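You operate a simulated robot arm through the tools that you are given. There is no shell and no other tool.

You run a simulated two-armed robot. Do the job below in one go: nothing can be reset, and whatever is moved stays where it is left.

JOB
Swap the white oil filter on the black bench engine for the orange one.
Fine: the white one goes upright on that stand's shelf, the orange one on tight; the engine stays locked on its side.

The check looks at the end state, three seconds after you hand in, the way a careful person would. Anything else that was tipped, shoved, dropped, spilled or broken makes it a failure.

ROBOT AND FRAMES
Two 7-joint arms with two-finger parallel grippers on one trunk that stands fixed in place. Base frame: the origin is at the foot of the trunk, x ahead of it, y to its left, z up. Units: cm, degrees, N and s.
The left shoulder is at [7.1, 15.6, 133], the right one opposite. Payload 3.91 kg a hand.
The tool frame of a hand sits at the grasp point between the pads (the TCP): z along the fingers, y along the line on which they close. The tips reach 3 cm beyond it. Largest opening 11 cm; finger width 2, thickness 1; the body of the gripper, 4.8 by 11.2 cm, starts 5.5 cm behind the TCP.
Orientation is told as [roll, pitch, yaw] about the base's x, y, z axes, in that order, counted from this pose: with the fingers straight down and closing along the base's y, the tool's x points along the base's -x, its y along +y and its z along -z.

CONTROLS
- The arms move only by the tool jog_arm. It takes "left_commands", "right_commands" or both (then of equal length, played together; a hand with none holds still); each is a list of rows, each a list of 7 numbers: the opening, from 0 (shut) to 1 (fully open), then the shift along the tool's x, y, z in cm, then the turn, a rotation vector about the tool's x, y, z in rad. In form: [[fingers, dx, dy, dz, wx, wy, wz], ...]. A call has 1 to 20 rows; each row is the pose to reach, as a shift and turn from the pose commanded when the call began, along the tool's axes at that moment. Each row takes 0.2 s and may step no farther than 5 cm and 8.6 degrees from the row before; otherwise, or with a gripper value out of range, the whole call is refused. Where a pose cannot be reached the arm comes as near as it can. A force on the tool above 40 N (or 10 N above the force at the start of the call, whichever is more), or a blocked arm, ends the call early, and 0.2 s more pass. The fingers move at their own pace (about 10.8 cm/s each) and stop on an object; they squeeze with about 35 N. The grip force told is the motor's: it shows also when the fingers shut on nothing. Time passes only in rows, and 0.2 s behind the last, so rows that repeat a pose let the fingers close. It gives the time, the measured TCP pose, the force on the tool (base axes), the opening and the grip force at its end, in the units of the frame above (readings bear some noise), with the torque about the TCP (base axes, N m) and any sound that the robot's microphone picked up.
- Cameras (640 x 400 px; columns grow to the right, rows downward): "scene" is now at [12.67, 4.88, 156.29]; the picture's right is [0.52, -0.85, -0.00], its down [-0.45, -0.27, -0.85] and it looks along [0.73, 0.44, -0.52] (base axes); focal length 214 px, centre (320, 200). "left" rides on the left gripper at [7.2, -1.7, -10.3] in its tool frame; the picture's right is [0.23, 0.97, 0.00], its down [-0.76, 0.18, -0.62] and it looks along [-0.61, 0.14, 0.78] (tool axes); focal length 222 px, centre (320, 200). "right" rides on the right gripper at [7.2, 1.7, -10.3] in its tool frame; the picture's right is [-0.23, 0.97, 0.00], its down [-0.76, -0.18, -0.62] and it looks along [-0.61, -0.14, 0.78] (tool axes); focal length 222 px, centre (320, 200). There is no depth. A picture from a camera that has moved, and an enlarged one, comes with that camera's place and axes in the base frame and with its lens.
- snapshot(camera): a new picture of that camera. It takes no simulated time.
- lift_body(by): slides the trunk up (or, below 0, down) by that many cm; the arms and the scene camera ride with it, the base frame stays. It gives what a move gives, with no picture.
- turn_head(pan, tilt): turns the head with the scene camera to pan (to the left, within 86 degrees either way) and tilt (down, from -29 to 69), counted from straight ahead of the robot. It gives what a move gives.
- close_up(camera, box): a new picture of the part [left, top, right, bottom] of that camera's present view, enlarged. It takes no simulated time.
- sign_off(): hands the job in; it is judged then, once.

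Nothing tells you positions but the pictures and the camera data. Unless the task says otherwise, let go and move clear before handing in.

The tools are called after ">>>" as name(argument=value, ...) on one line, values as JSON. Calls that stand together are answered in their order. jog_arm: Moves the arms, as the interface text tells. Its arguments: {"type":"object","properties":{"left_commands":{"type":"array"},"right_commands":{"type":"array"}},"required":[]} The other tools are called the same way: lift_body (by) slides the trunk up or down; turn_head (pan, tilt) turns the head that bears the scene camera; snapshot (camera) takes a picture; close_up (camera, box) takes an enlarged picture of a part of a camera's view; sign_off () hands the job in.

At the start:

```text
t: 0.0
left_tcp_pos: [58.42, 26.54, 143.48]
left_orientation: [0.1, 0.0, 0.1]
left_wrist_force: [-0.5, 0.3, 0.5]
left_wrist_torque: [0.01, -0.03, -0.02]
left_opening: 11.02
left_gripper_force: 0.1
right_tcp_pos: [84.55, -35.07, 141.31]
right_orientation: [0.1, 0.1, 0.0]
right_wrist_force: [0.4, -0.6, -0.4]
right_wrist_torque: [-0.03, -0.01, 0.0]
right_opening: 10.99
right_gripper_force: 0.2
trunk travel left (down, up): [-77.5, 16.5]
head pan, tilt: [31.5, 31.6]
```

scene: 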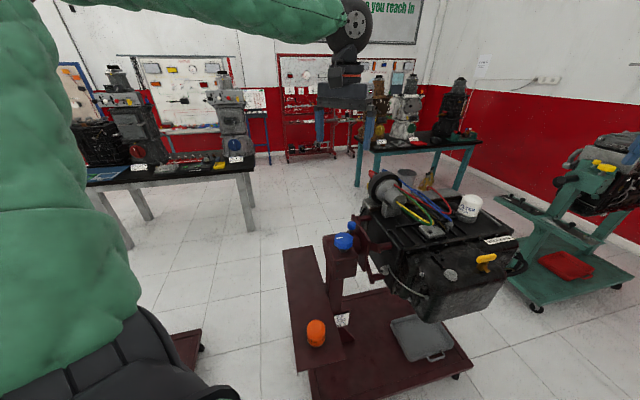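
right: 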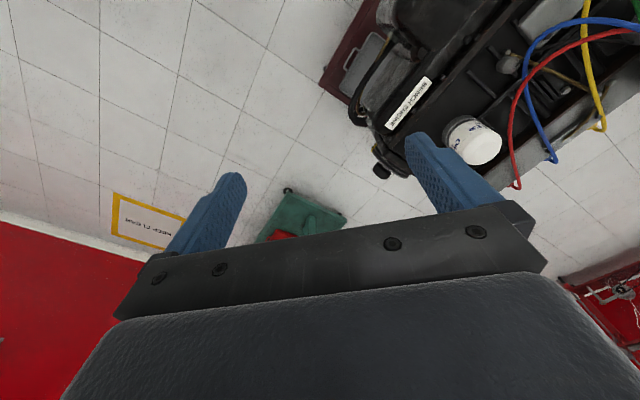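
left: 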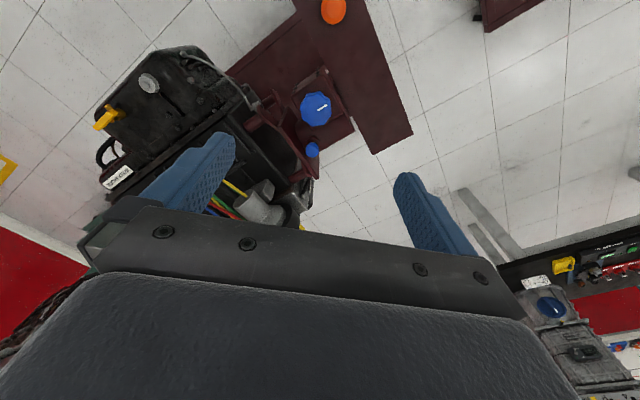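

The black engine hangs on a dark-red stand ahead of me, with the white filter standing up at its far right side and the orange filter on the stand's shelf on the near left. I'll look closer at each before moving anything.

>>> close_up(camera="scene", box=[360, 160, 540, 330])

>>> close_up(camera="scene", box=[270, 210, 400, 390])

>>> close_up(camera="right", box=[340, 0, 640, 200])

>>> close_up(camera="left", box=[80, 0, 420, 230])

```text
2.35 times, centred on (450, 245) of scene
camera zoom: at [12.67, 4.88, 156.29], right [0.52, -0.85, 0.0], down [-0.45, -0.27, -0.85], along [0.73, 0.44, -0.52], focal length 505 px, centre (14, 94)
```

zoom: 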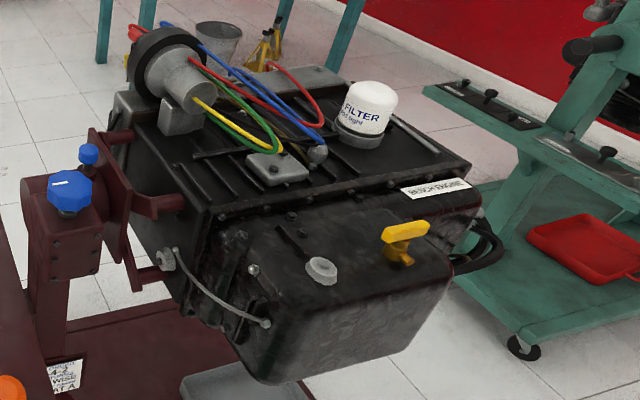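

```text
2.22 times, centred on (335, 300) of scene
camera zoom: at [12.67, 4.88, 156.29], right [0.52, -0.85, 0.0], down [-0.45, -0.27, -0.85], along [0.73, 0.44, -0.52], focal length 477 px, centre (287, -22)
```

zoom: 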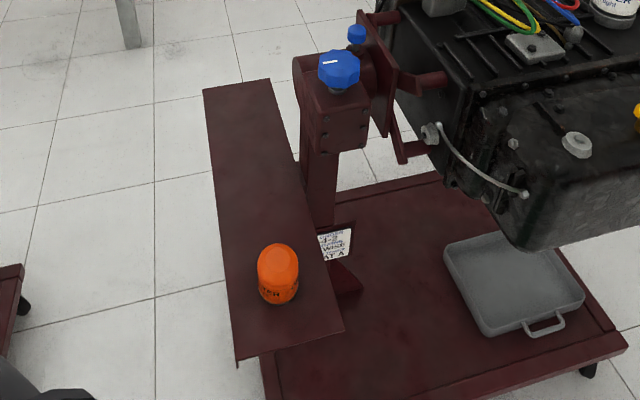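

```text
2.00 times, centred on (490, 100) of right
camera zoom: at [77.32, -33.52, 151.66], right [0.23, 0.97, 0.0], down [0.76, -0.18, 0.62], along [0.61, -0.14, -0.78], focal length 444 px, centre (-20, 400)
```

zoom: 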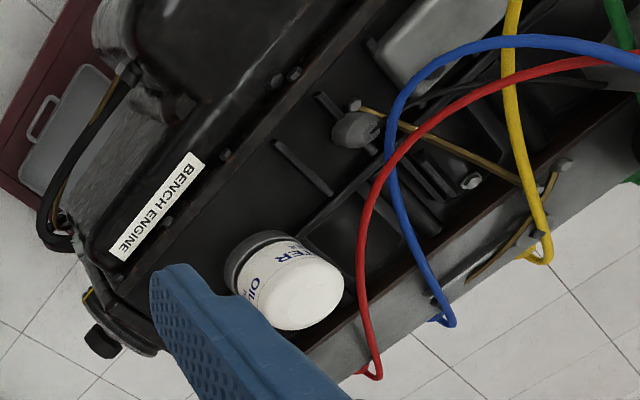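

```text
1.74 times, centred on (250, 115) of left
camera zoom: at [51.2, 24.77, 153.84], right [-0.23, 0.97, 0.0], down [0.76, 0.18, 0.62], along [0.61, 0.14, -0.78], focal length 386 px, centre (442, 348)
```

zoom: 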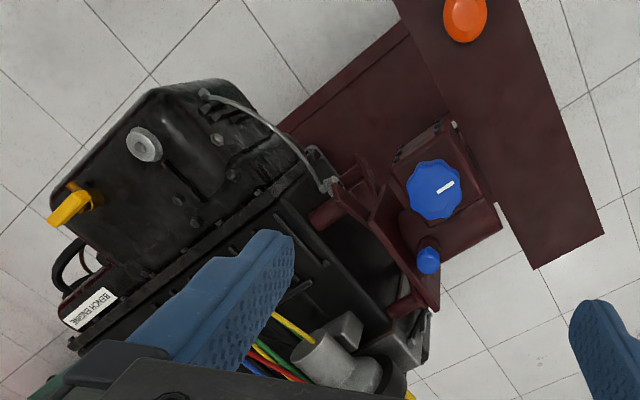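

>>> close_up(camera="scene", box=[430, 180, 510, 230])

>>> close_up(camera="right", box=[400, 80, 560, 180])

>>> close_up(camera="scene", box=[285, 305, 349, 355])

>>> close_up(camera="scene", box=[310, 190, 430, 290])

>>> close_up(camera="left", box=[280, 0, 420, 160])

```text
8.00 times, centred on (470, 205) of scene
camera zoom: at [12.67, 4.88, 156.29], right [0.52, -0.85, 0.0], down [-0.45, -0.27, -0.85], along [0.73, 0.44, -0.52], focal length 1716 px, centre (-880, 160)
```

zoom: 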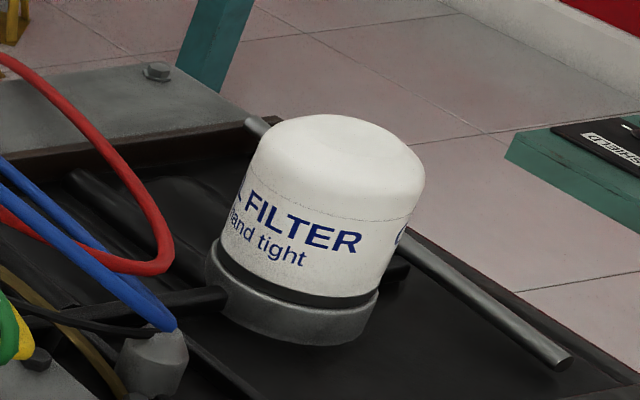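

```text
4.00 times, centred on (480, 130) of right
camera zoom: at [77.32, -33.52, 151.66], right [0.23, 0.97, 0.0], down [0.76, -0.18, 0.62], along [0.61, -0.14, -0.78], focal length 888 px, centre (-320, 480)
```

zoom: 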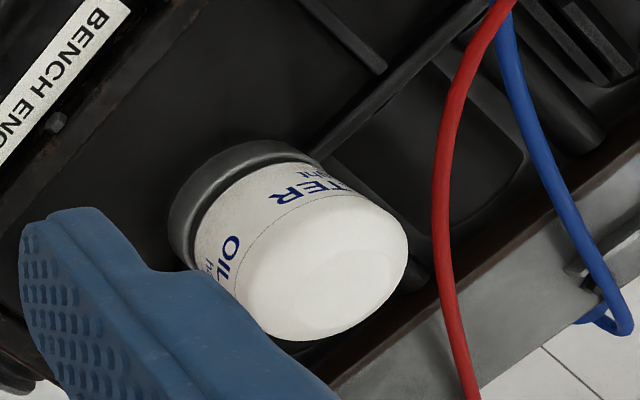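

```text
8.00 times, centred on (317, 330) of scene
camera zoom: at [12.67, 4.88, 156.29], right [0.52, -0.85, 0.0], down [-0.45, -0.27, -0.85], along [0.73, 0.44, -0.52], focal length 1716 px, centre (344, -840)
```

zoom: 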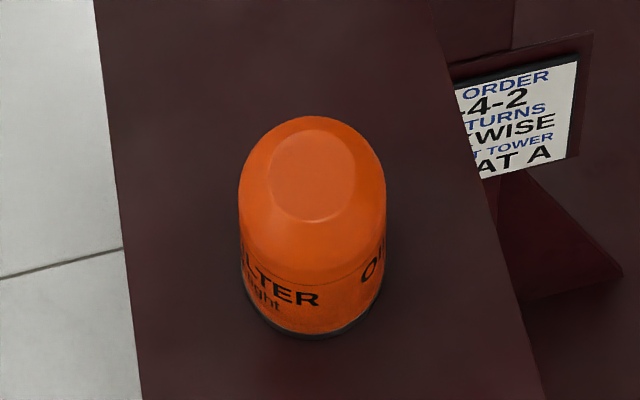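

```text
4.00 times, centred on (370, 240) of scene
camera zoom: at [12.67, 4.88, 156.29], right [0.52, -0.85, 0.0], down [-0.45, -0.27, -0.85], along [0.73, 0.44, -0.52], focal length 858 px, centre (120, 40)
```

zoom: 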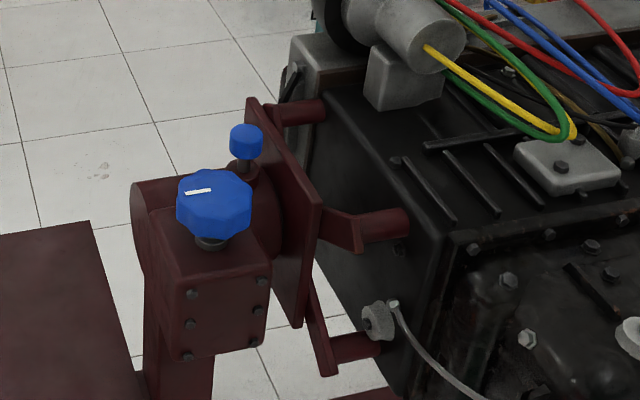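

```text
2.50 times, centred on (350, 80) of left
camera zoom: at [51.2, 24.77, 153.84], right [-0.23, 0.97, 0.0], down [0.76, 0.18, 0.62], along [0.61, 0.14, -0.78], focal length 555 px, centre (245, 500)
```

zoom: 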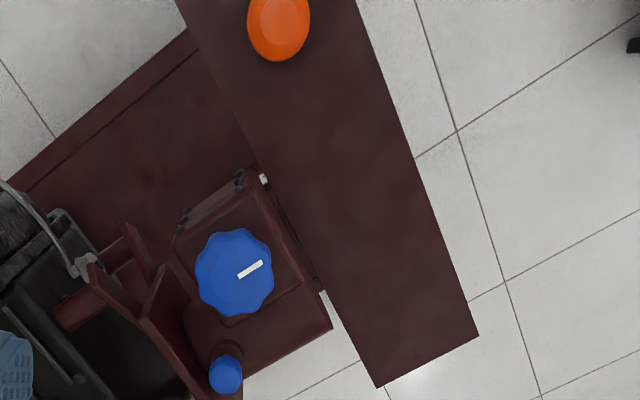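

>>> close_up(camera="scene", box=[325, 305, 365, 330])

>>> turn_head(pan=15, tilt=25)

>>> snapshot(camera="scene")

```text
16.00 times, centred on (345, 318) of scene
camera zoom: at [12.67, 4.88, 156.29], right [0.52, -0.85, 0.0], down [-0.45, -0.27, -0.85], along [0.73, 0.44, -0.52], focal length 3432 px, centre (-80, -1680)
```

zoom: 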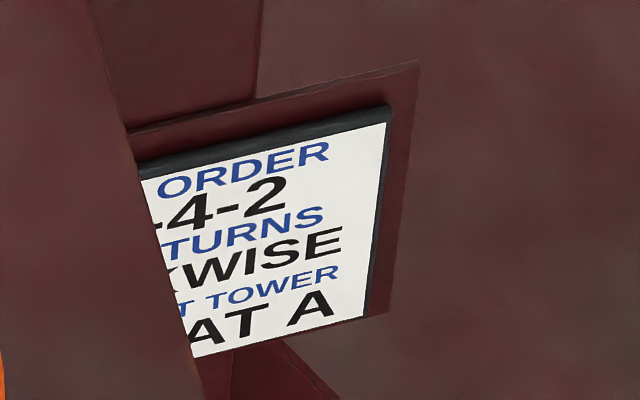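

```text
t: 0.8
left_tcp_pos: [58.34, 26.44, 143.44]
left_orientation: [0.0, 0.0, 0.0]
left_wrist_force: [-0.2, -0.1, 0.0]
left_wrist_torque: [0.01, 0.01, -0.01]
left_opening: 10.99
left_gripper_force: 0.1
right_tcp_pos: [84.49, -35.02, 141.36]
right_orientation: [0.0, 0.0, 0.1]
right_wrist_force: [-0.4, 0.5, 0.0]
right_wrist_torque: [0.0, -0.01, 0.02]
right_opening: 11.0
right_gripper_force: 0.1
trunk travel left (down, up): [-77.5, 16.5]
head pan, tilt: [15.0, 25.0]
```

```text
taken
camera scene: at [13.91, 2.59, 157.33], right [0.26, -0.97, 0.0], down [-0.41, -0.11, -0.91], along [0.87, 0.24, -0.42], focal length 214 px, centre (320, 200)
```

scene: 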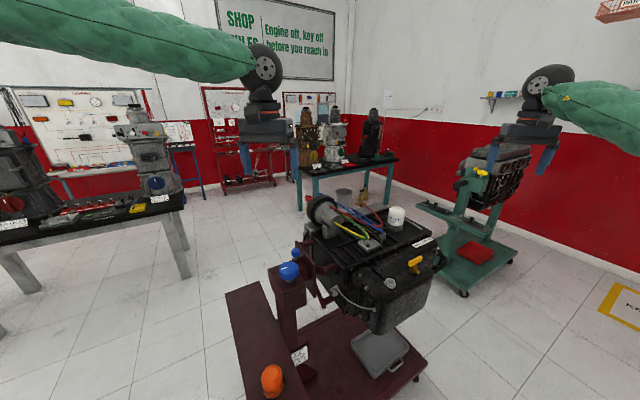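

The white filter's top is at roughly [101, -8.5, 114] and the orange one's at about [48, 27.5, 78] on the shelf. The engine isn't running, and I'll leave the blue lock knobs alone. Next I'll bring the right hand above and behind the white filter for a better look.

>>> jog_arm(right_commands=[[1, -1.8, 3.8, 0.5, 0, 0, 0], [1, -3.5, 7.6, 1, 0, 0, 0], [1, -5.3, 11.5, 1.5, 0, 0, 0], [1, -7, 15.3, 2, 0, 0, 0], [1, -8.8, 19.2, 2.5, 0, 0, 0], [1, -10.5, 23, 3.3, 0, 0, 0]])

>>> snapshot(camera="right")

>>> snapshot(camera="scene")

```text
t: 2.2
left_tcp_pos: [58.49, 26.6, 143.36]
left_orientation: [-0.2, 0.0, 0.0]
left_wrist_force: [0.5, 0.9, -0.3]
left_wrist_torque: [-0.05, 0.04, -0.02]
left_opening: 10.99
left_gripper_force: 0.1
right_tcp_pos: [95.07, -11.86, 138.05]
right_orientation: [-0.1, 0.0, -0.1]
right_wrist_force: [0.5, -0.8, 0.3]
right_wrist_torque: [0.0, -0.02, 0.02]
right_opening: 11.01
right_gripper_force: 0.1
trunk travel left (down, up): [-77.5, 16.5]
head pan, tilt: [15.0, 25.0]
```

```text
taken
camera right: at [87.83, -10.27, 148.27], right [0.23, 0.97, 0.0], down [0.76, -0.18, 0.62], along [0.61, -0.14, -0.78], focal length 222 px, centre (320, 200)
```

right: 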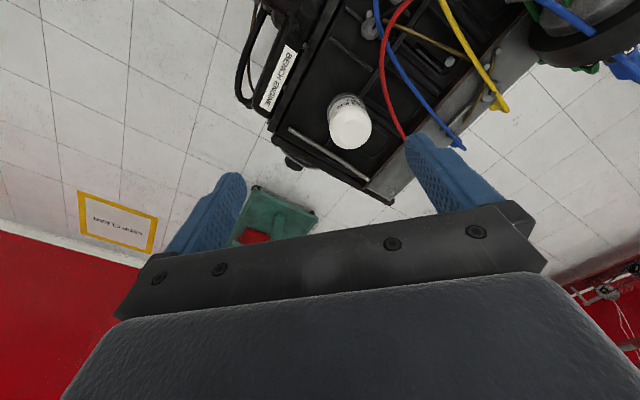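

```text
taken
camera scene: at [13.99, 2.79, 157.32], right [0.26, -0.97, 0.0], down [-0.41, -0.11, -0.91], along [0.88, 0.23, -0.42], focal length 214 px, centre (320, 200)
```

scene: 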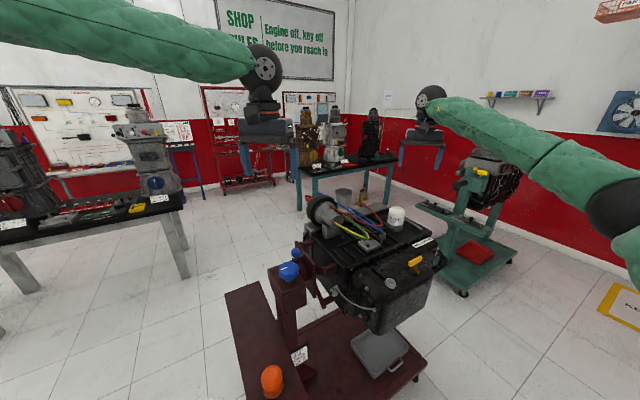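

>>> close_up(camera="right", box=[290, 70, 418, 150])

>>> close_up(camera="right", box=[240, 0, 560, 200])

>>> close_up(camera="scene", box=[360, 195, 440, 245])

```text
5.00 times, centred on (354, 110) of right
camera zoom: at [87.83, -10.27, 148.27], right [0.23, 0.97, 0.0], down [0.76, -0.18, 0.62], along [0.61, -0.14, -0.78], focal length 1111 px, centre (150, 650)
```

zoom: 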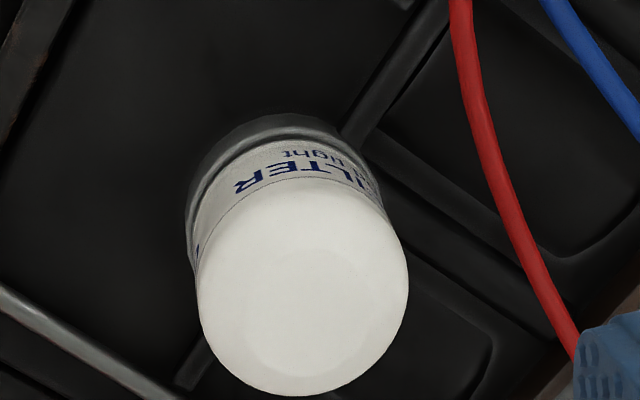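

```text
2.00 times, centred on (400, 100) of right
camera zoom: at [87.83, -10.27, 148.27], right [0.23, 0.97, 0.0], down [0.76, -0.18, 0.62], along [0.61, -0.14, -0.78], focal length 444 px, centre (160, 400)
```

zoom: 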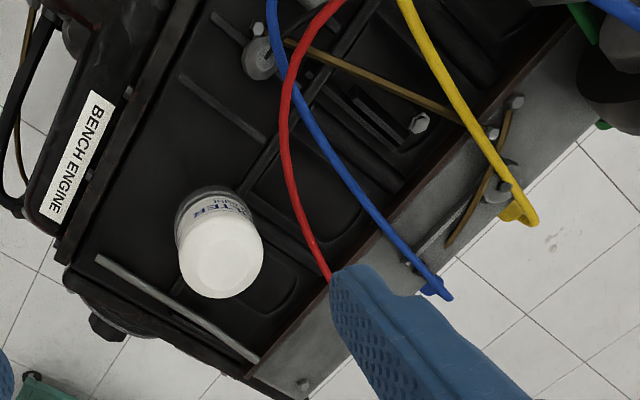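

```text
8.00 times, centred on (400, 220) of scene
camera zoom: at [13.99, 2.79, 157.32], right [0.26, -0.97, 0.0], down [-0.41, -0.11, -0.91], along [0.88, 0.23, -0.42], focal length 1716 px, centre (-320, 40)
```

zoom: 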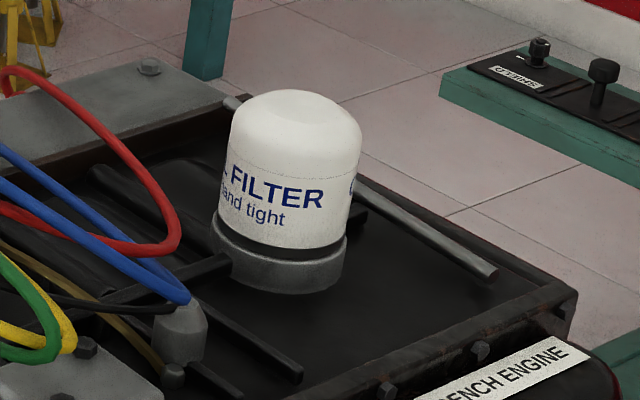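

The white filter stands vertical, axis near [101.6, -8.5], with its bottom at z≈108.2 and top at z≈115.7, about 6.7 cm across. The red hose passes roughly 7 cm from its axis. I'll move straight above it and test how far the wrist can turn.

>>> jog_arm(right_commands=[[0.85, -1.6, 0.9, 3, 0, 0, 0], [0.85, -3.2, 1.7, 6, 0, 0, 0], [0.85, -4.9, 2.6, 9.5, 0, 0, 0], [0.85, -6.5, 3.4, 13, 0, 0, 0]])

>>> snapshot(camera="right")

>>> snapshot(camera="scene")

```text
t: 3.2
left_tcp_pos: [58.48, 26.55, 143.41]
left_orientation: [0.0, 0.1, 0.0]
left_wrist_force: [-0.5, 0.0, -0.3]
left_wrist_torque: [0.0, 0.02, 0.0]
left_opening: 11.0
left_gripper_force: 0.1
right_tcp_pos: [101.57, -8.56, 125.03]
right_orientation: [-0.1, 0.0, 0.0]
right_wrist_force: [0.0, 0.4, -0.6]
right_wrist_torque: [-0.01, 0.0, 0.01]
right_opening: 9.34
right_gripper_force: 0.1
trunk travel left (down, up): [-77.5, 16.5]
head pan, tilt: [15.0, 25.0]
```

```text
taken
camera right: at [94.41, -7.03, 135.24], right [0.23, 0.97, 0.0], down [0.76, -0.18, 0.62], along [0.61, -0.14, -0.78], focal length 222 px, centre (320, 200)
```

right: 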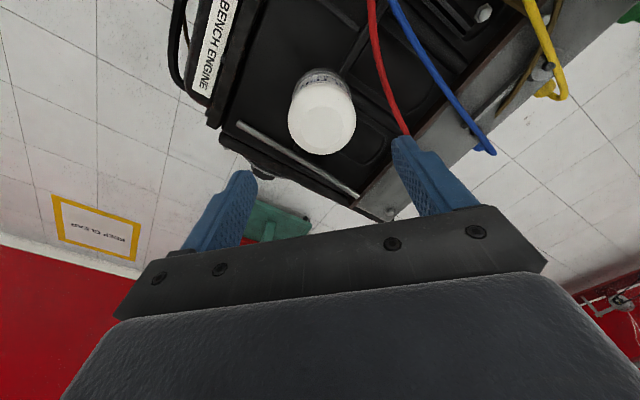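

```text
taken
camera scene: at [14.1, 2.69, 157.32], right [0.26, -0.97, 0.0], down [-0.41, -0.11, -0.91], along [0.87, 0.23, -0.42], focal length 214 px, centre (320, 200)
```

scene: 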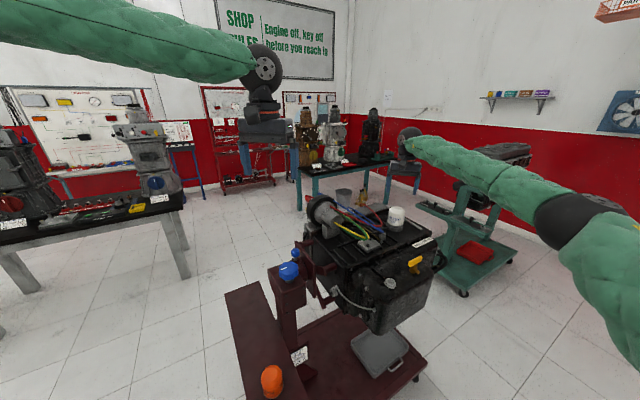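

>>> close_up(camera="right", box=[270, 60, 382, 160])

>>> close_up(camera="scene", box=[360, 190, 440, 240])

```text
4.00 times, centred on (326, 110) of right
camera zoom: at [94.41, -7.03, 135.24], right [0.23, 0.97, 0.0], down [0.76, -0.18, 0.62], along [0.61, -0.14, -0.78], focal length 888 px, centre (296, 560)
```

zoom: 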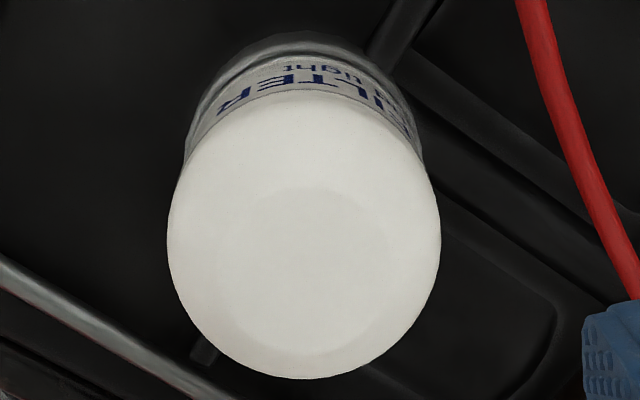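

```text
8.00 times, centred on (400, 215) of scene
camera zoom: at [14.1, 2.69, 157.32], right [0.26, -0.97, 0.0], down [-0.41, -0.11, -0.91], along [0.87, 0.23, -0.42], focal length 1716 px, centre (-320, 80)
```

zoom: 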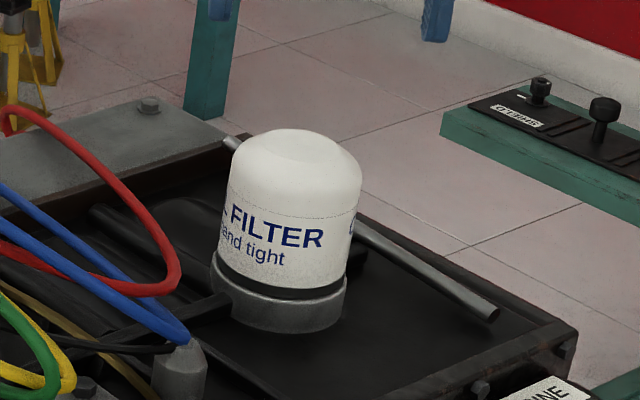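

Centring agrees within 2 mm. Now I'll test clockwise wrist pre-rotation in the air, since unscrewing needs counter-clockwise travel.

>>> jog_arm(right_commands=[[0.8, -0.15, 0.15, 0, 0, 0, 0.148], [0.8, -0.15, 0.15, 0, 0, 0, 0.296], [0.8, -0.15, 0.15, 0, 0, 0, 0.444], [0.8, -0.15, 0.15, 0, 0, 0, 0.592], [0.8, -0.15, 0.15, 0, 0, 0, 0.74], [0.8, -0.15, 0.15, 0, 0, 0, 0.888], [0.8, -0.15, 0.15, 0, 0, 0, 1.036], [0.8, -0.15, 0.15, 0, 0, 0, 1.184], [0.8, -0.15, 0.15, 0, 0, 0, 1.332], [0.8, -0.15, 0.15, 0, 0, 0, 1.48], [0.8, -0.15, 0.15, 0, 0, 0, 1.628], [0.8, -0.15, 0.15, 0, 0, 0, 1.776], [0.8, -0.15, 0.15, 0, 0, 0, 1.924], [0.8, -0.15, 0.15, 0, 0, 0, 2.072], [0.8, -0.15, 0.15, 0, 0, 0, 2.22], [0.8, -0.15, 0.15, 0, 0, 0, 2.368]])

>>> snapshot(camera="scene")

>>> snapshot(camera="right")

```text
t: 6.6
left_tcp_pos: [58.35, 26.55, 143.51]
left_orientation: [0.1, -0.1, -0.1]
left_wrist_force: [-0.1, -0.4, 0.5]
left_wrist_torque: [0.01, 0.0, 0.0]
left_opening: 10.99
left_gripper_force: 0.0
right_tcp_pos: [101.69, -8.5, 125.02]
right_orientation: [0.0, -0.1, -135.9]
right_wrist_force: [-0.2, -0.9, -0.7]
right_wrist_torque: [0.01, -0.03, 0.0]
right_opening: 8.78
right_gripper_force: 0.0
trunk travel left (down, up): [-77.5, 16.5]
head pan, tilt: [15.0, 25.0]
```

```text
taken
camera scene: at [13.93, 2.6, 157.33], right [0.26, -0.97, 0.0], down [-0.41, -0.11, -0.91], along [0.88, 0.23, -0.42], focal length 214 px, centre (320, 200)
```

scene: 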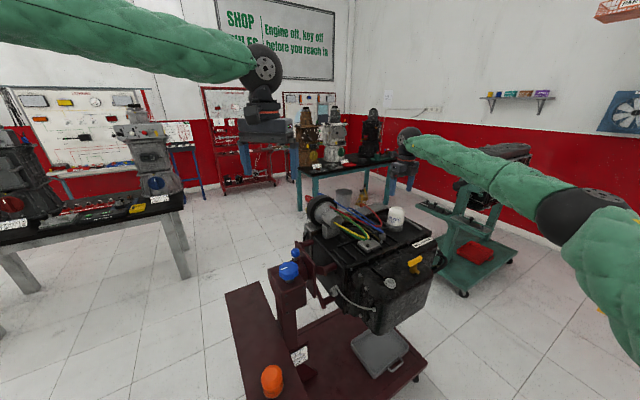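

```text
taken
camera right: at [108.09, -4.83, 135.34], right [0.52, -0.86, 0.0], down [-0.67, -0.4, 0.62], along [-0.53, -0.32, -0.78], focal length 222 px, centre (320, 200)
```

right: 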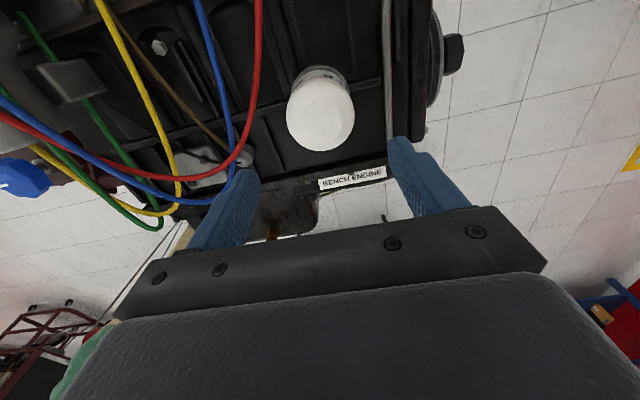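

>>> jog_arm(right_commands=[[0.8, 0, 0, 0, 0, 0, 0.148], [0.8, 0, 0, 0, 0, 0, 0.296], [0.8, 0, 0, 0, 0, 0, 0.444], [0.8, 0, 0, 0, 0, 0, 0.592], [0.8, 0, 0, 0, 0, 0, 0.74]])

>>> close_up(camera="right", box=[260, 50, 388, 160])

```text
t: 7.8
left_tcp_pos: [58.39, 26.48, 143.5]
left_orientation: [0.0, 0.0, 0.0]
left_wrist_force: [1.2, 0.3, 0.0]
left_wrist_torque: [0.03, 0.03, 0.01]
left_opening: 11.03
left_gripper_force: 0.1
right_tcp_pos: [101.6, -8.53, 125.07]
right_orientation: [0.0, 0.0, -178.1]
right_wrist_force: [-0.3, 0.2, 0.5]
right_wrist_torque: [0.02, 0.02, -0.03]
right_opening: 8.8
right_gripper_force: 0.0
trunk travel left (down, up): [-77.5, 16.5]
head pan, tilt: [15.0, 25.0]
```

```text
3.64 times, centred on (324, 105) of right
camera zoom: at [109.03, -10.14, 135.32], right [-0.2, -0.98, 0.0], down [-0.77, 0.15, 0.62], along [-0.61, 0.12, -0.78], focal length 808 px, centre (306, 546)
```

zoom: 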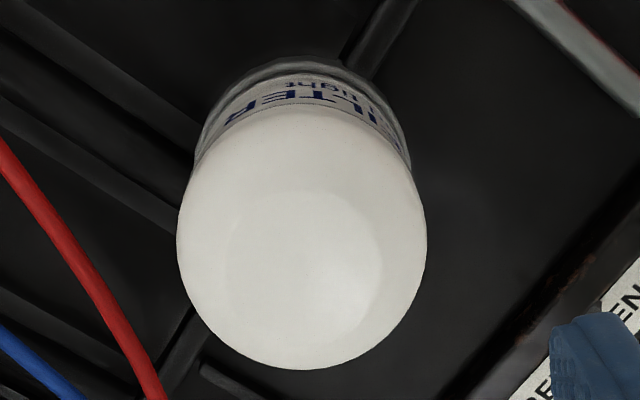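

The wrist turns clockwise at least 178° without trouble, and the view from the opposite side puts the filter axis at about (101.9, -8.5) with its top near z=115. I'll descend with the fingers part open, then look before gripping.

>>> jog_arm(right_commands=[[0.76, 0.3, 0, 3, 0, 0, 0], [0.76, 0.3, 0, 6, 0, 0, 0], [0.76, 0.3, 0, 8, 0, 0, 0], [0.76, 0.3, 0, 10, 0, 0, 0], [0.76, 0.3, 0, 12, 0, 0, 0], [0.76, 0.3, 0, 13, 0, 0, 0], [0.76, 0.3, 0, 13, 0, 0, 0]])

>>> snapshot(camera="right")

>>> close_up(camera="scene", box=[350, 170, 446, 230])

```text
t: 9.4
left_tcp_pos: [58.4, 26.47, 143.45]
left_orientation: [0.0, -0.1, 0.0]
left_wrist_force: [-0.8, 0.1, 1.0]
left_wrist_torque: [0.0, -0.03, -0.01]
left_opening: 10.99
left_gripper_force: 0.1
right_tcp_pos: [101.95, -8.66, 112.07]
right_orientation: [0.0, -0.1, -178.1]
right_wrist_force: [-0.4, 0.4, -0.6]
right_wrist_torque: [0.01, -0.05, 0.0]
right_opening: 8.37
right_gripper_force: 0.0
trunk travel left (down, up): [-77.5, 16.5]
head pan, tilt: [15.0, 25.0]
```

```text
taken
camera right: at [109.29, -10.12, 122.35], right [-0.19, -0.98, 0.0], down [-0.77, 0.15, 0.62], along [-0.61, 0.12, -0.78], focal length 222 px, centre (320, 200)
```

right: 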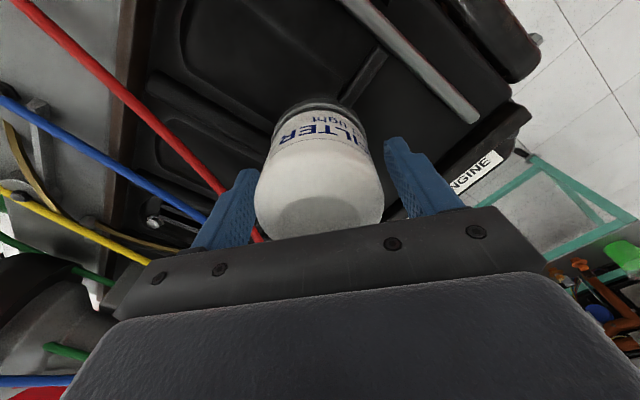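

```text
6.67 times, centred on (398, 200) of scene
camera zoom: at [13.93, 2.6, 157.33], right [0.26, -0.97, 0.0], down [-0.41, -0.11, -0.91], along [0.88, 0.23, -0.42], focal length 1430 px, centre (-200, 200)
```

zoom: 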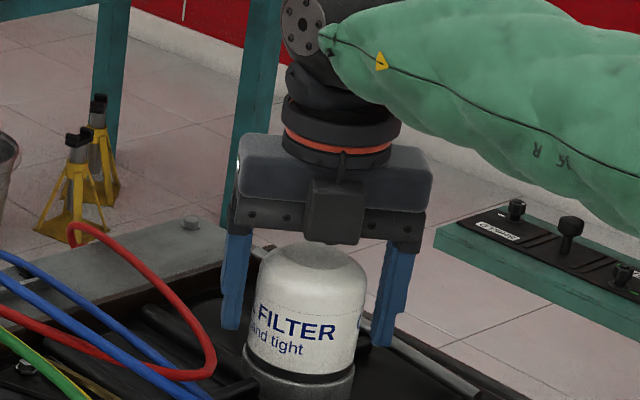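

The fingers straddle the filter symmetrically and clear of the hose. I'll grip it now.

>>> jog_arm(right_commands=[[0.55, 0, 0, 0, 0, 0, 0], [0.3, 0, 0, 0, 0, 0, 0], [0, 0, 0, 0, 0, 0, 0], [0, 0, 0, 0, 0, 0, 0]])

>>> snapshot(camera="right")

```text
t: 10.4
left_tcp_pos: [58.3, 26.53, 143.5]
left_orientation: [0.1, -0.1, 0.0]
left_wrist_force: [-0.3, -0.1, -0.7]
left_wrist_torque: [-0.02, 0.02, 0.01]
left_opening: 10.99
left_gripper_force: 0.1
right_tcp_pos: [101.85, -8.53, 112.19]
right_orientation: [0.0, 0.0, -178.1]
right_wrist_force: [-0.9, 3.2, 0.1]
right_wrist_torque: [0.11, 0.01, 0.0]
right_opening: 6.62
right_gripper_force: 35.1
trunk travel left (down, up): [-77.5, 16.5]
head pan, tilt: [15.0, 25.0]
```

```text
taken
camera right: at [109.29, -10.05, 122.36], right [-0.19, -0.98, 0.0], down [-0.77, 0.15, 0.62], along [-0.61, 0.12, -0.78], focal length 222 px, centre (320, 200)
```

right: 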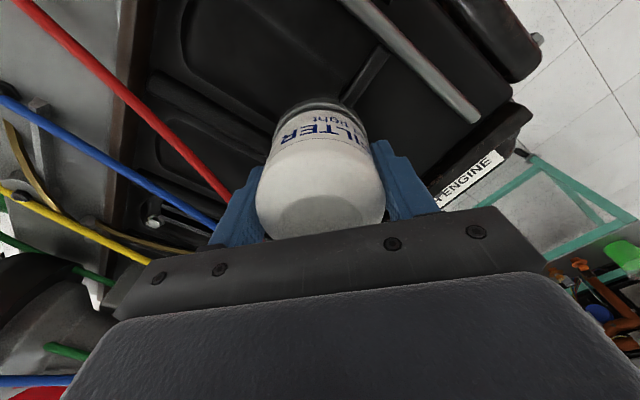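

>>> jog_arm(right_commands=[[0, 0, 0, 0, 0, 0, -0.06], [0, 0, 0, 0, 0, 0, -0.12], [0, 0, 0, 0, 0, 0, -0.2]])

>>> close_up(camera="right", box=[220, 80, 420, 250])

>>> close_up(camera="scene", box=[350, 170, 446, 230])

```text
t: 11.2
left_tcp_pos: [58.41, 26.57, 143.37]
left_orientation: [0.0, 0.0, 0.0]
left_wrist_force: [0.2, -0.3, -0.5]
left_wrist_torque: [0.02, -0.02, 0.0]
left_opening: 11.0
left_gripper_force: 0.0
right_tcp_pos: [102.01, -8.51, 112.14]
right_orientation: [0.0, 0.0, -166.7]
right_wrist_force: [-4.3, 5.0, 0.3]
right_wrist_torque: [0.21, 0.13, -0.02]
right_opening: 6.65
right_gripper_force: 35.0
trunk travel left (down, up): [-77.5, 16.5]
head pan, tilt: [15.0, 25.0]
```

```text
2.35 times, centred on (320, 165) of right
camera zoom: at [109.43, -8.54, 122.36], right [0.0, -1.0, 0.0], down [-0.78, 0.0, 0.62], along [-0.62, 0.0, -0.78], focal length 523 px, centre (320, 282)
```

zoom: 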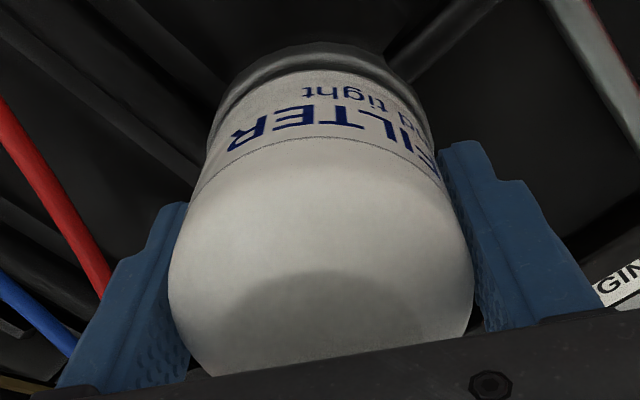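

```text
6.67 times, centred on (398, 200) of scene
camera zoom: at [13.91, 2.66, 157.33], right [0.26, -0.97, 0.0], down [-0.41, -0.11, -0.91], along [0.88, 0.23, -0.42], focal length 1430 px, centre (-200, 200)
```

zoom: 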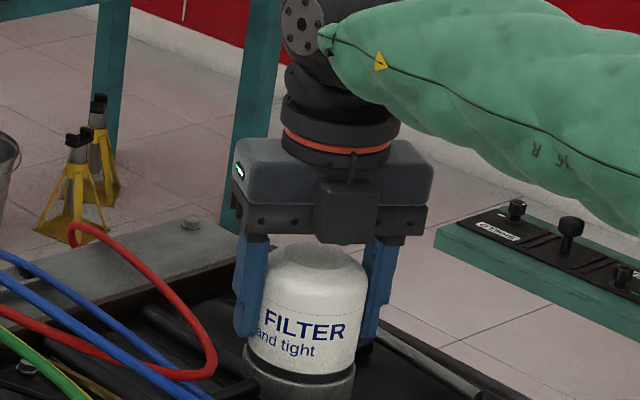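

The filter turns with the fingers counter-clockwise and the torque is now low. I'll keep unscrewing with a tiny re-centring, watching the vertical force.

>>> jog_arm(right_commands=[[0, -0.07, -0.1, 0, 0, 0, -0.14], [0, -0.07, -0.1, 0, 0, 0, -0.28], [0, -0.07, -0.1, 0, 0, 0, -0.42], [0, -0.07, -0.1, -0.02, 0, 0, -0.56], [0, -0.07, -0.1, -0.02, 0, 0, -0.7], [0, -0.07, -0.1, -0.02, 0, 0, -0.84]])

>>> close_up(camera="scene", box=[350, 170, 446, 230])

```text
t: 12.6
left_tcp_pos: [58.39, 26.71, 143.48]
left_orientation: [0.1, 0.1, -0.1]
left_wrist_force: [-0.8, 0.3, -0.1]
left_wrist_torque: [0.02, 0.04, 0.03]
left_opening: 10.99
left_gripper_force: 0.1
right_tcp_pos: [101.99, -8.34, 112.18]
right_orientation: [-0.1, -0.1, -118.3]
right_wrist_force: [0.2, 5.2, -0.7]
right_wrist_torque: [0.2, -0.02, -0.02]
right_opening: 6.63
right_gripper_force: 34.8
trunk travel left (down, up): [-77.5, 16.5]
head pan, tilt: [15.0, 25.0]
```

```text
6.67 times, centred on (398, 200) of scene
camera zoom: at [13.93, 2.66, 157.33], right [0.26, -0.97, 0.0], down [-0.41, -0.11, -0.91], along [0.88, 0.23, -0.42], focal length 1430 px, centre (-200, 200)
```

zoom: 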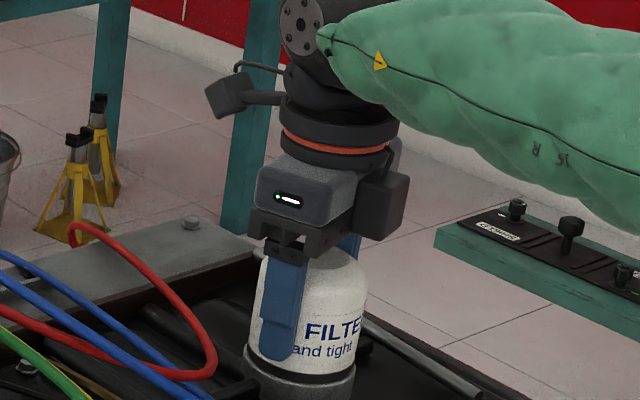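

>>> jog_arm(right_commands=[[0, 0.1, -0.05, 0, 0, 0, -0.14], [0, 0.1, -0.05, 0, 0, 0, -0.28], [0, 0.1, -0.05, 0, 0, 0, -0.42], [0, 0.1, -0.05, 0, 0, 0, -0.56], [0, 0.1, -0.05, 0, 0, 0, -0.7], [0, 0.1, -0.05, 0, 0, 0, -0.84], [0, 0.1, -0.05, 0, 0, 0, -0.98], [0, 0.1, -0.05, 0, 0, 0, -1.12], [0, 0.1, -0.05, 0, 0, 0, -1.26], [0, 0.1, -0.05, 0, 0, 0, -1.4], [0, 0.1, -0.05, 0, 0, 0, -1.54], [0, 0.1, -0.05, 0, 0, 0, -1.68]])

>>> close_up(camera="scene", box=[350, 170, 446, 230])

```text
t: 15.2
left_tcp_pos: [58.46, 26.6, 143.37]
left_orientation: [0.0, 0.0, 0.2]
left_wrist_force: [-0.1, -0.1, -0.6]
left_wrist_torque: [-0.02, -0.02, -0.01]
left_opening: 10.99
left_gripper_force: 0.1
right_tcp_pos: [102.03, -8.34, 112.15]
right_orientation: [0.1, -0.1, -22.0]
right_wrist_force: [-0.7, 0.3, -2.7]
right_wrist_torque: [-0.01, -0.02, -0.02]
right_opening: 6.62
right_gripper_force: 35.4
trunk travel left (down, up): [-77.5, 16.5]
head pan, tilt: [15.0, 25.0]
```

```text
6.67 times, centred on (398, 200) of scene
camera zoom: at [14.08, 2.67, 157.34], right [0.26, -0.97, 0.0], down [-0.41, -0.11, -0.91], along [0.87, 0.23, -0.42], focal length 1430 px, centre (-200, 200)
```

zoom: 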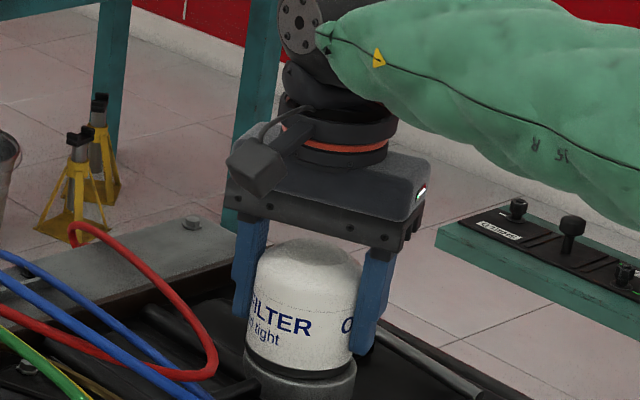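

After about 156° of turn the side forces are gone and a steady -2.7 N pull appears, like the weight of a free filter. I'll try a small lift to check.

>>> jog_arm(right_commands=[[0, 0, 0, -0.1, 0, 0, -0.05], [0, 0, 0, -0.2, 0, 0, -0.1], [0, 0, 0, -0.3, 0, 0, -0.15]])

>>> close_up(camera="scene", box=[350, 170, 446, 230])

```text
t: 16.0
left_tcp_pos: [58.34, 26.6, 143.37]
left_orientation: [0.0, 0.0, 0.1]
left_wrist_force: [0.7, -0.4, 0.0]
left_wrist_torque: [0.0, -0.01, 0.01]
left_opening: 11.0
left_gripper_force: 0.0
right_tcp_pos: [101.88, -8.34, 112.35]
right_orientation: [-0.1, 0.0, -13.7]
right_wrist_force: [0.3, -0.3, -2.6]
right_wrist_torque: [0.03, -0.03, 0.01]
right_opening: 6.6
right_gripper_force: 35.2
trunk travel left (down, up): [-77.5, 16.5]
head pan, tilt: [15.0, 25.0]
```

```text
6.67 times, centred on (398, 200) of scene
camera zoom: at [13.93, 2.59, 157.33], right [0.26, -0.97, 0.0], down [-0.41, -0.11, -0.91], along [0.88, 0.23, -0.42], focal length 1430 px, centre (-200, 200)
```

zoom: 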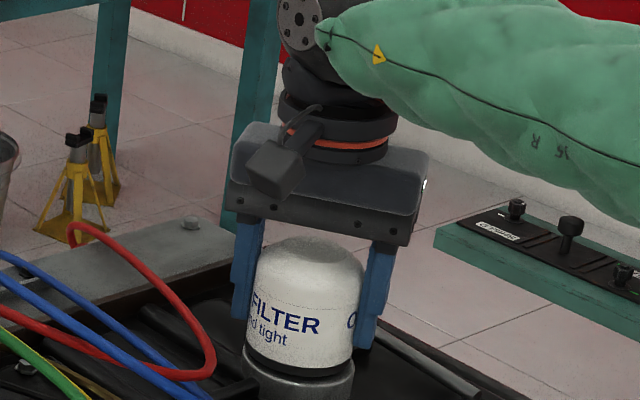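

The 3 mm lift added no load, so the white filter is free. I'll raise it slowly at first, straight up.

>>> jog_arm(right_commands=[[0, 0, 0, -0.2, 0, 0, 0], [0, 0, 0, -0.5, 0, 0, 0], [0, 0, 0, -0.9, 0, 0, 0], [0, 0, 0, -1.4, 0, 0, 0], [0, 0, 0, -2, 0, 0, 0]])

>>> close_up(camera="scene", box=[350, 170, 446, 230])

>>> snapshot(camera="right")

```text
t: 17.2
left_tcp_pos: [58.47, 26.62, 143.39]
left_orientation: [0.0, 0.0, 0.1]
left_wrist_force: [0.0, 0.0, 0.8]
left_wrist_torque: [0.01, -0.03, 0.02]
left_opening: 10.98
left_gripper_force: 0.1
right_tcp_pos: [101.95, -8.14, 114.34]
right_orientation: [0.0, 0.0, -13.6]
right_wrist_force: [0.3, 0.9, -2.6]
right_wrist_torque: [0.02, -0.03, 0.02]
right_opening: 6.64
right_gripper_force: 35.3
trunk travel left (down, up): [-77.5, 16.5]
head pan, tilt: [15.0, 25.0]
```

```text
6.67 times, centred on (398, 200) of scene
camera zoom: at [13.96, 2.65, 157.33], right [0.26, -0.97, 0.0], down [-0.41, -0.11, -0.91], along [0.88, 0.23, -0.42], focal length 1430 px, centre (-200, 200)
```

zoom: 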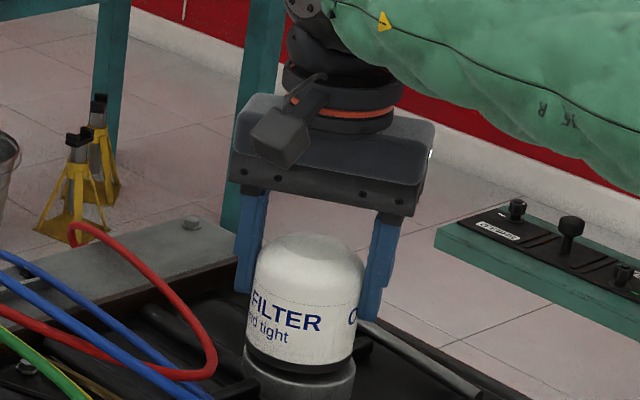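

```text
taken
camera right: at [95.33, -5.0, 124.65], right [0.45, 0.89, 0.0], down [0.7, -0.35, 0.62], along [0.56, -0.28, -0.78], focal length 222 px, centre (320, 200)
```

right: 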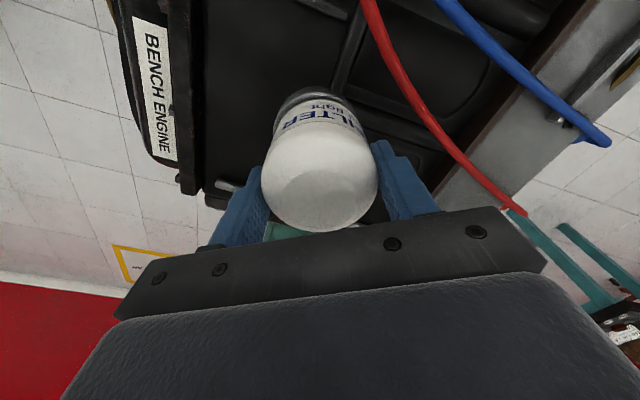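

The picture shows the fingers slid up the can while the filter stayed on, having risen only about 0.8 cm, so it's still threaded. I'll open slightly, go back down and re-grip before turning further.

>>> jog_arm(right_commands=[[0.72, 0, 0, 0, 0, 0, 0], [0.72, 0, 0, 0.5, 0, 0, 0], [0.72, 0, 0, 1.2, 0, 0, 0], [0.72, 0, 0, 1.9, 0, 0, 0], [0.72, 0, 0, 1.9, 0, 0, 0]])

>>> snapshot(camera="right")

>>> close_up(camera="scene", box=[370, 185, 434, 225])

```text
t: 18.4
left_tcp_pos: [58.41, 26.5, 143.44]
left_orientation: [0.0, 0.0, 0.0]
left_wrist_force: [0.6, 0.6, -0.6]
left_wrist_torque: [0.01, 0.02, -0.01]
left_opening: 11.01
left_gripper_force: 0.0
right_tcp_pos: [101.83, -8.34, 112.53]
right_orientation: [0.0, 0.0, -13.6]
right_wrist_force: [-0.5, 0.2, 0.2]
right_wrist_torque: [-0.03, 0.0, -0.02]
right_opening: 7.93
right_gripper_force: 0.0
trunk travel left (down, up): [-77.5, 16.5]
head pan, tilt: [15.0, 25.0]
```

```text
taken
camera right: at [95.29, -5.06, 122.77], right [0.45, 0.89, 0.0], down [0.7, -0.35, 0.62], along [0.56, -0.28, -0.78], focal length 222 px, centre (320, 200)
```

right: 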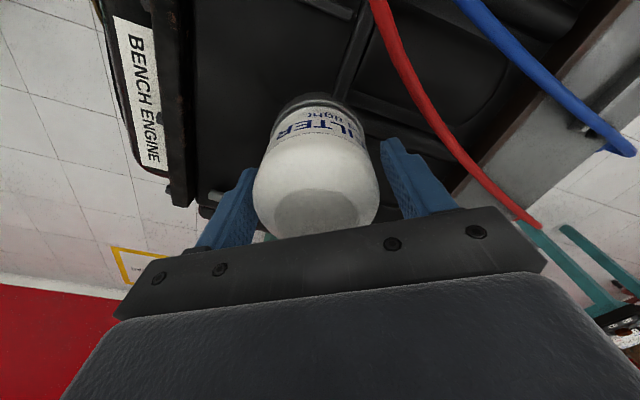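

```text
10.00 times, centred on (402, 205) of scene
camera zoom: at [13.92, 2.61, 157.34], right [0.26, -0.97, 0.0], down [-0.41, -0.11, -0.91], along [0.88, 0.23, -0.42], focal length 2145 px, centre (-500, 150)
```

zoom: 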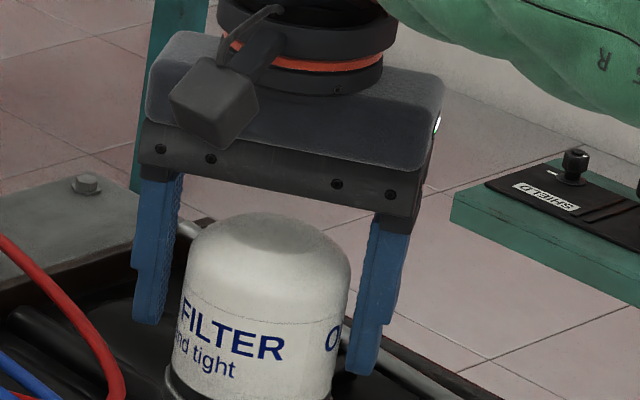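

>>> close_up(camera="scene", box=[374, 205, 422, 235])

>>> close_up(camera="right", box=[240, 80, 400, 240])

```text
13.33 times, centred on (398, 220) of scene
camera zoom: at [13.92, 2.61, 157.34], right [0.26, -0.97, 0.0], down [-0.41, -0.11, -0.91], along [0.88, 0.23, -0.42], focal length 2860 px, centre (-720, -67)
```

zoom: 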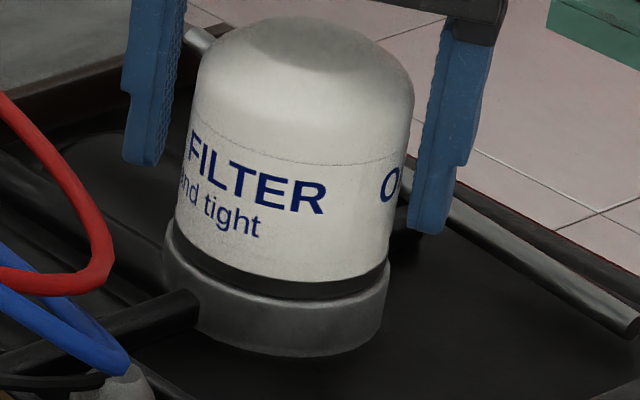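

```text
2.50 times, centred on (320, 160) of right
camera zoom: at [95.29, -5.06, 122.77], right [0.45, 0.89, 0.0], down [0.7, -0.35, 0.62], along [0.56, -0.28, -0.78], focal length 555 px, centre (320, 300)
```

zoom: 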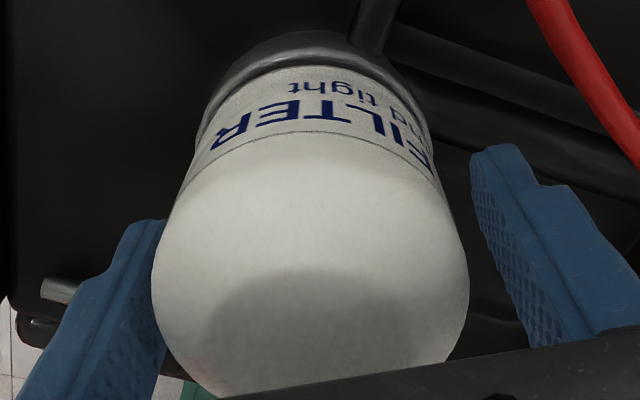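

>>> jog_arm(right_commands=[[0.5, 0, 0, 0, 0, 0, 0], [0.2, 0, 0, 0, 0, 0, 0], [0, 0, 0, 0, 0, 0, 0], [0, 0, 0, 0, 0, 0, 0]])

>>> close_up(camera="scene", box=[374, 205, 422, 235])

>>> jog_arm(right_commands=[[0, 0, 0, 0, 0, 0, -0.14], [0, 0, 0, 0, 0, 0, -0.28], [0, 0, 0, 0, 0, 0, -0.42], [0, 0, 0, 0, 0, 0, -0.56]])

>>> close_up(camera="scene", box=[374, 205, 422, 235])

```text
t: 19.4
left_tcp_pos: [58.39, 26.33, 143.45]
left_orientation: [0.0, 0.0, -0.1]
left_wrist_force: [-0.4, 1.4, 0.9]
left_wrist_torque: [0.03, -0.02, -0.04]
left_opening: 10.99
left_gripper_force: 0.1
right_tcp_pos: [101.8, -8.51, 112.44]
right_orientation: [-0.1, 0.0, -13.7]
right_wrist_force: [-1.8, -10.2, 1.3]
right_wrist_torque: [-0.31, 0.01, -0.01]
right_opening: 6.61
right_gripper_force: 35.2
trunk travel left (down, up): [-77.5, 16.5]
head pan, tilt: [15.0, 25.0]
```

```text
13.33 times, centred on (398, 220) of scene
camera zoom: at [13.9, 2.48, 157.34], right [0.26, -0.97, 0.0], down [-0.41, -0.11, -0.91], along [0.88, 0.23, -0.42], focal length 2860 px, centre (-720, -67)
```

zoom: 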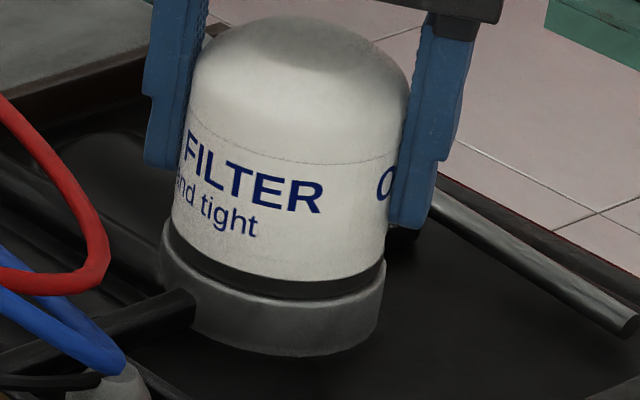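

```text
t: 20.4
left_tcp_pos: [58.4, 26.41, 143.52]
left_orientation: [0.0, 0.0, -0.1]
left_wrist_force: [-0.1, -0.6, 1.0]
left_wrist_torque: [0.02, 0.01, -0.03]
left_opening: 11.0
left_gripper_force: 0.0
right_tcp_pos: [101.87, -8.46, 112.5]
right_orientation: [-0.1, 0.0, 18.6]
right_wrist_force: [-0.8, -10.5, 1.6]
right_wrist_torque: [-0.47, 0.03, -0.92]
right_opening: 6.65
right_gripper_force: 35.3
trunk travel left (down, up): [-77.5, 16.5]
head pan, tilt: [15.0, 25.0]
```

```text
13.33 times, centred on (398, 220) of scene
camera zoom: at [13.9, 2.48, 157.34], right [0.26, -0.97, 0.0], down [-0.41, -0.11, -0.91], along [0.88, 0.23, -0.42], focal length 2860 px, centre (-720, -67)
```

zoom: 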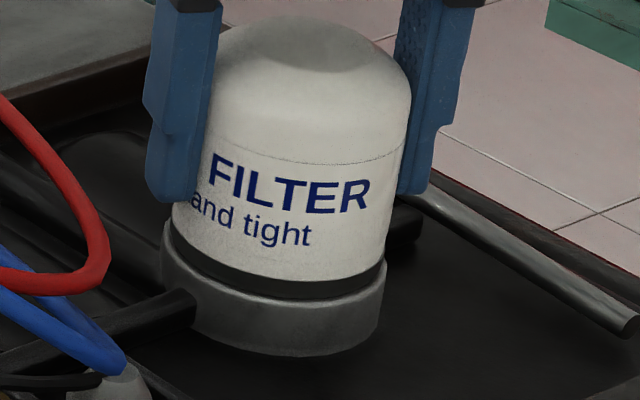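

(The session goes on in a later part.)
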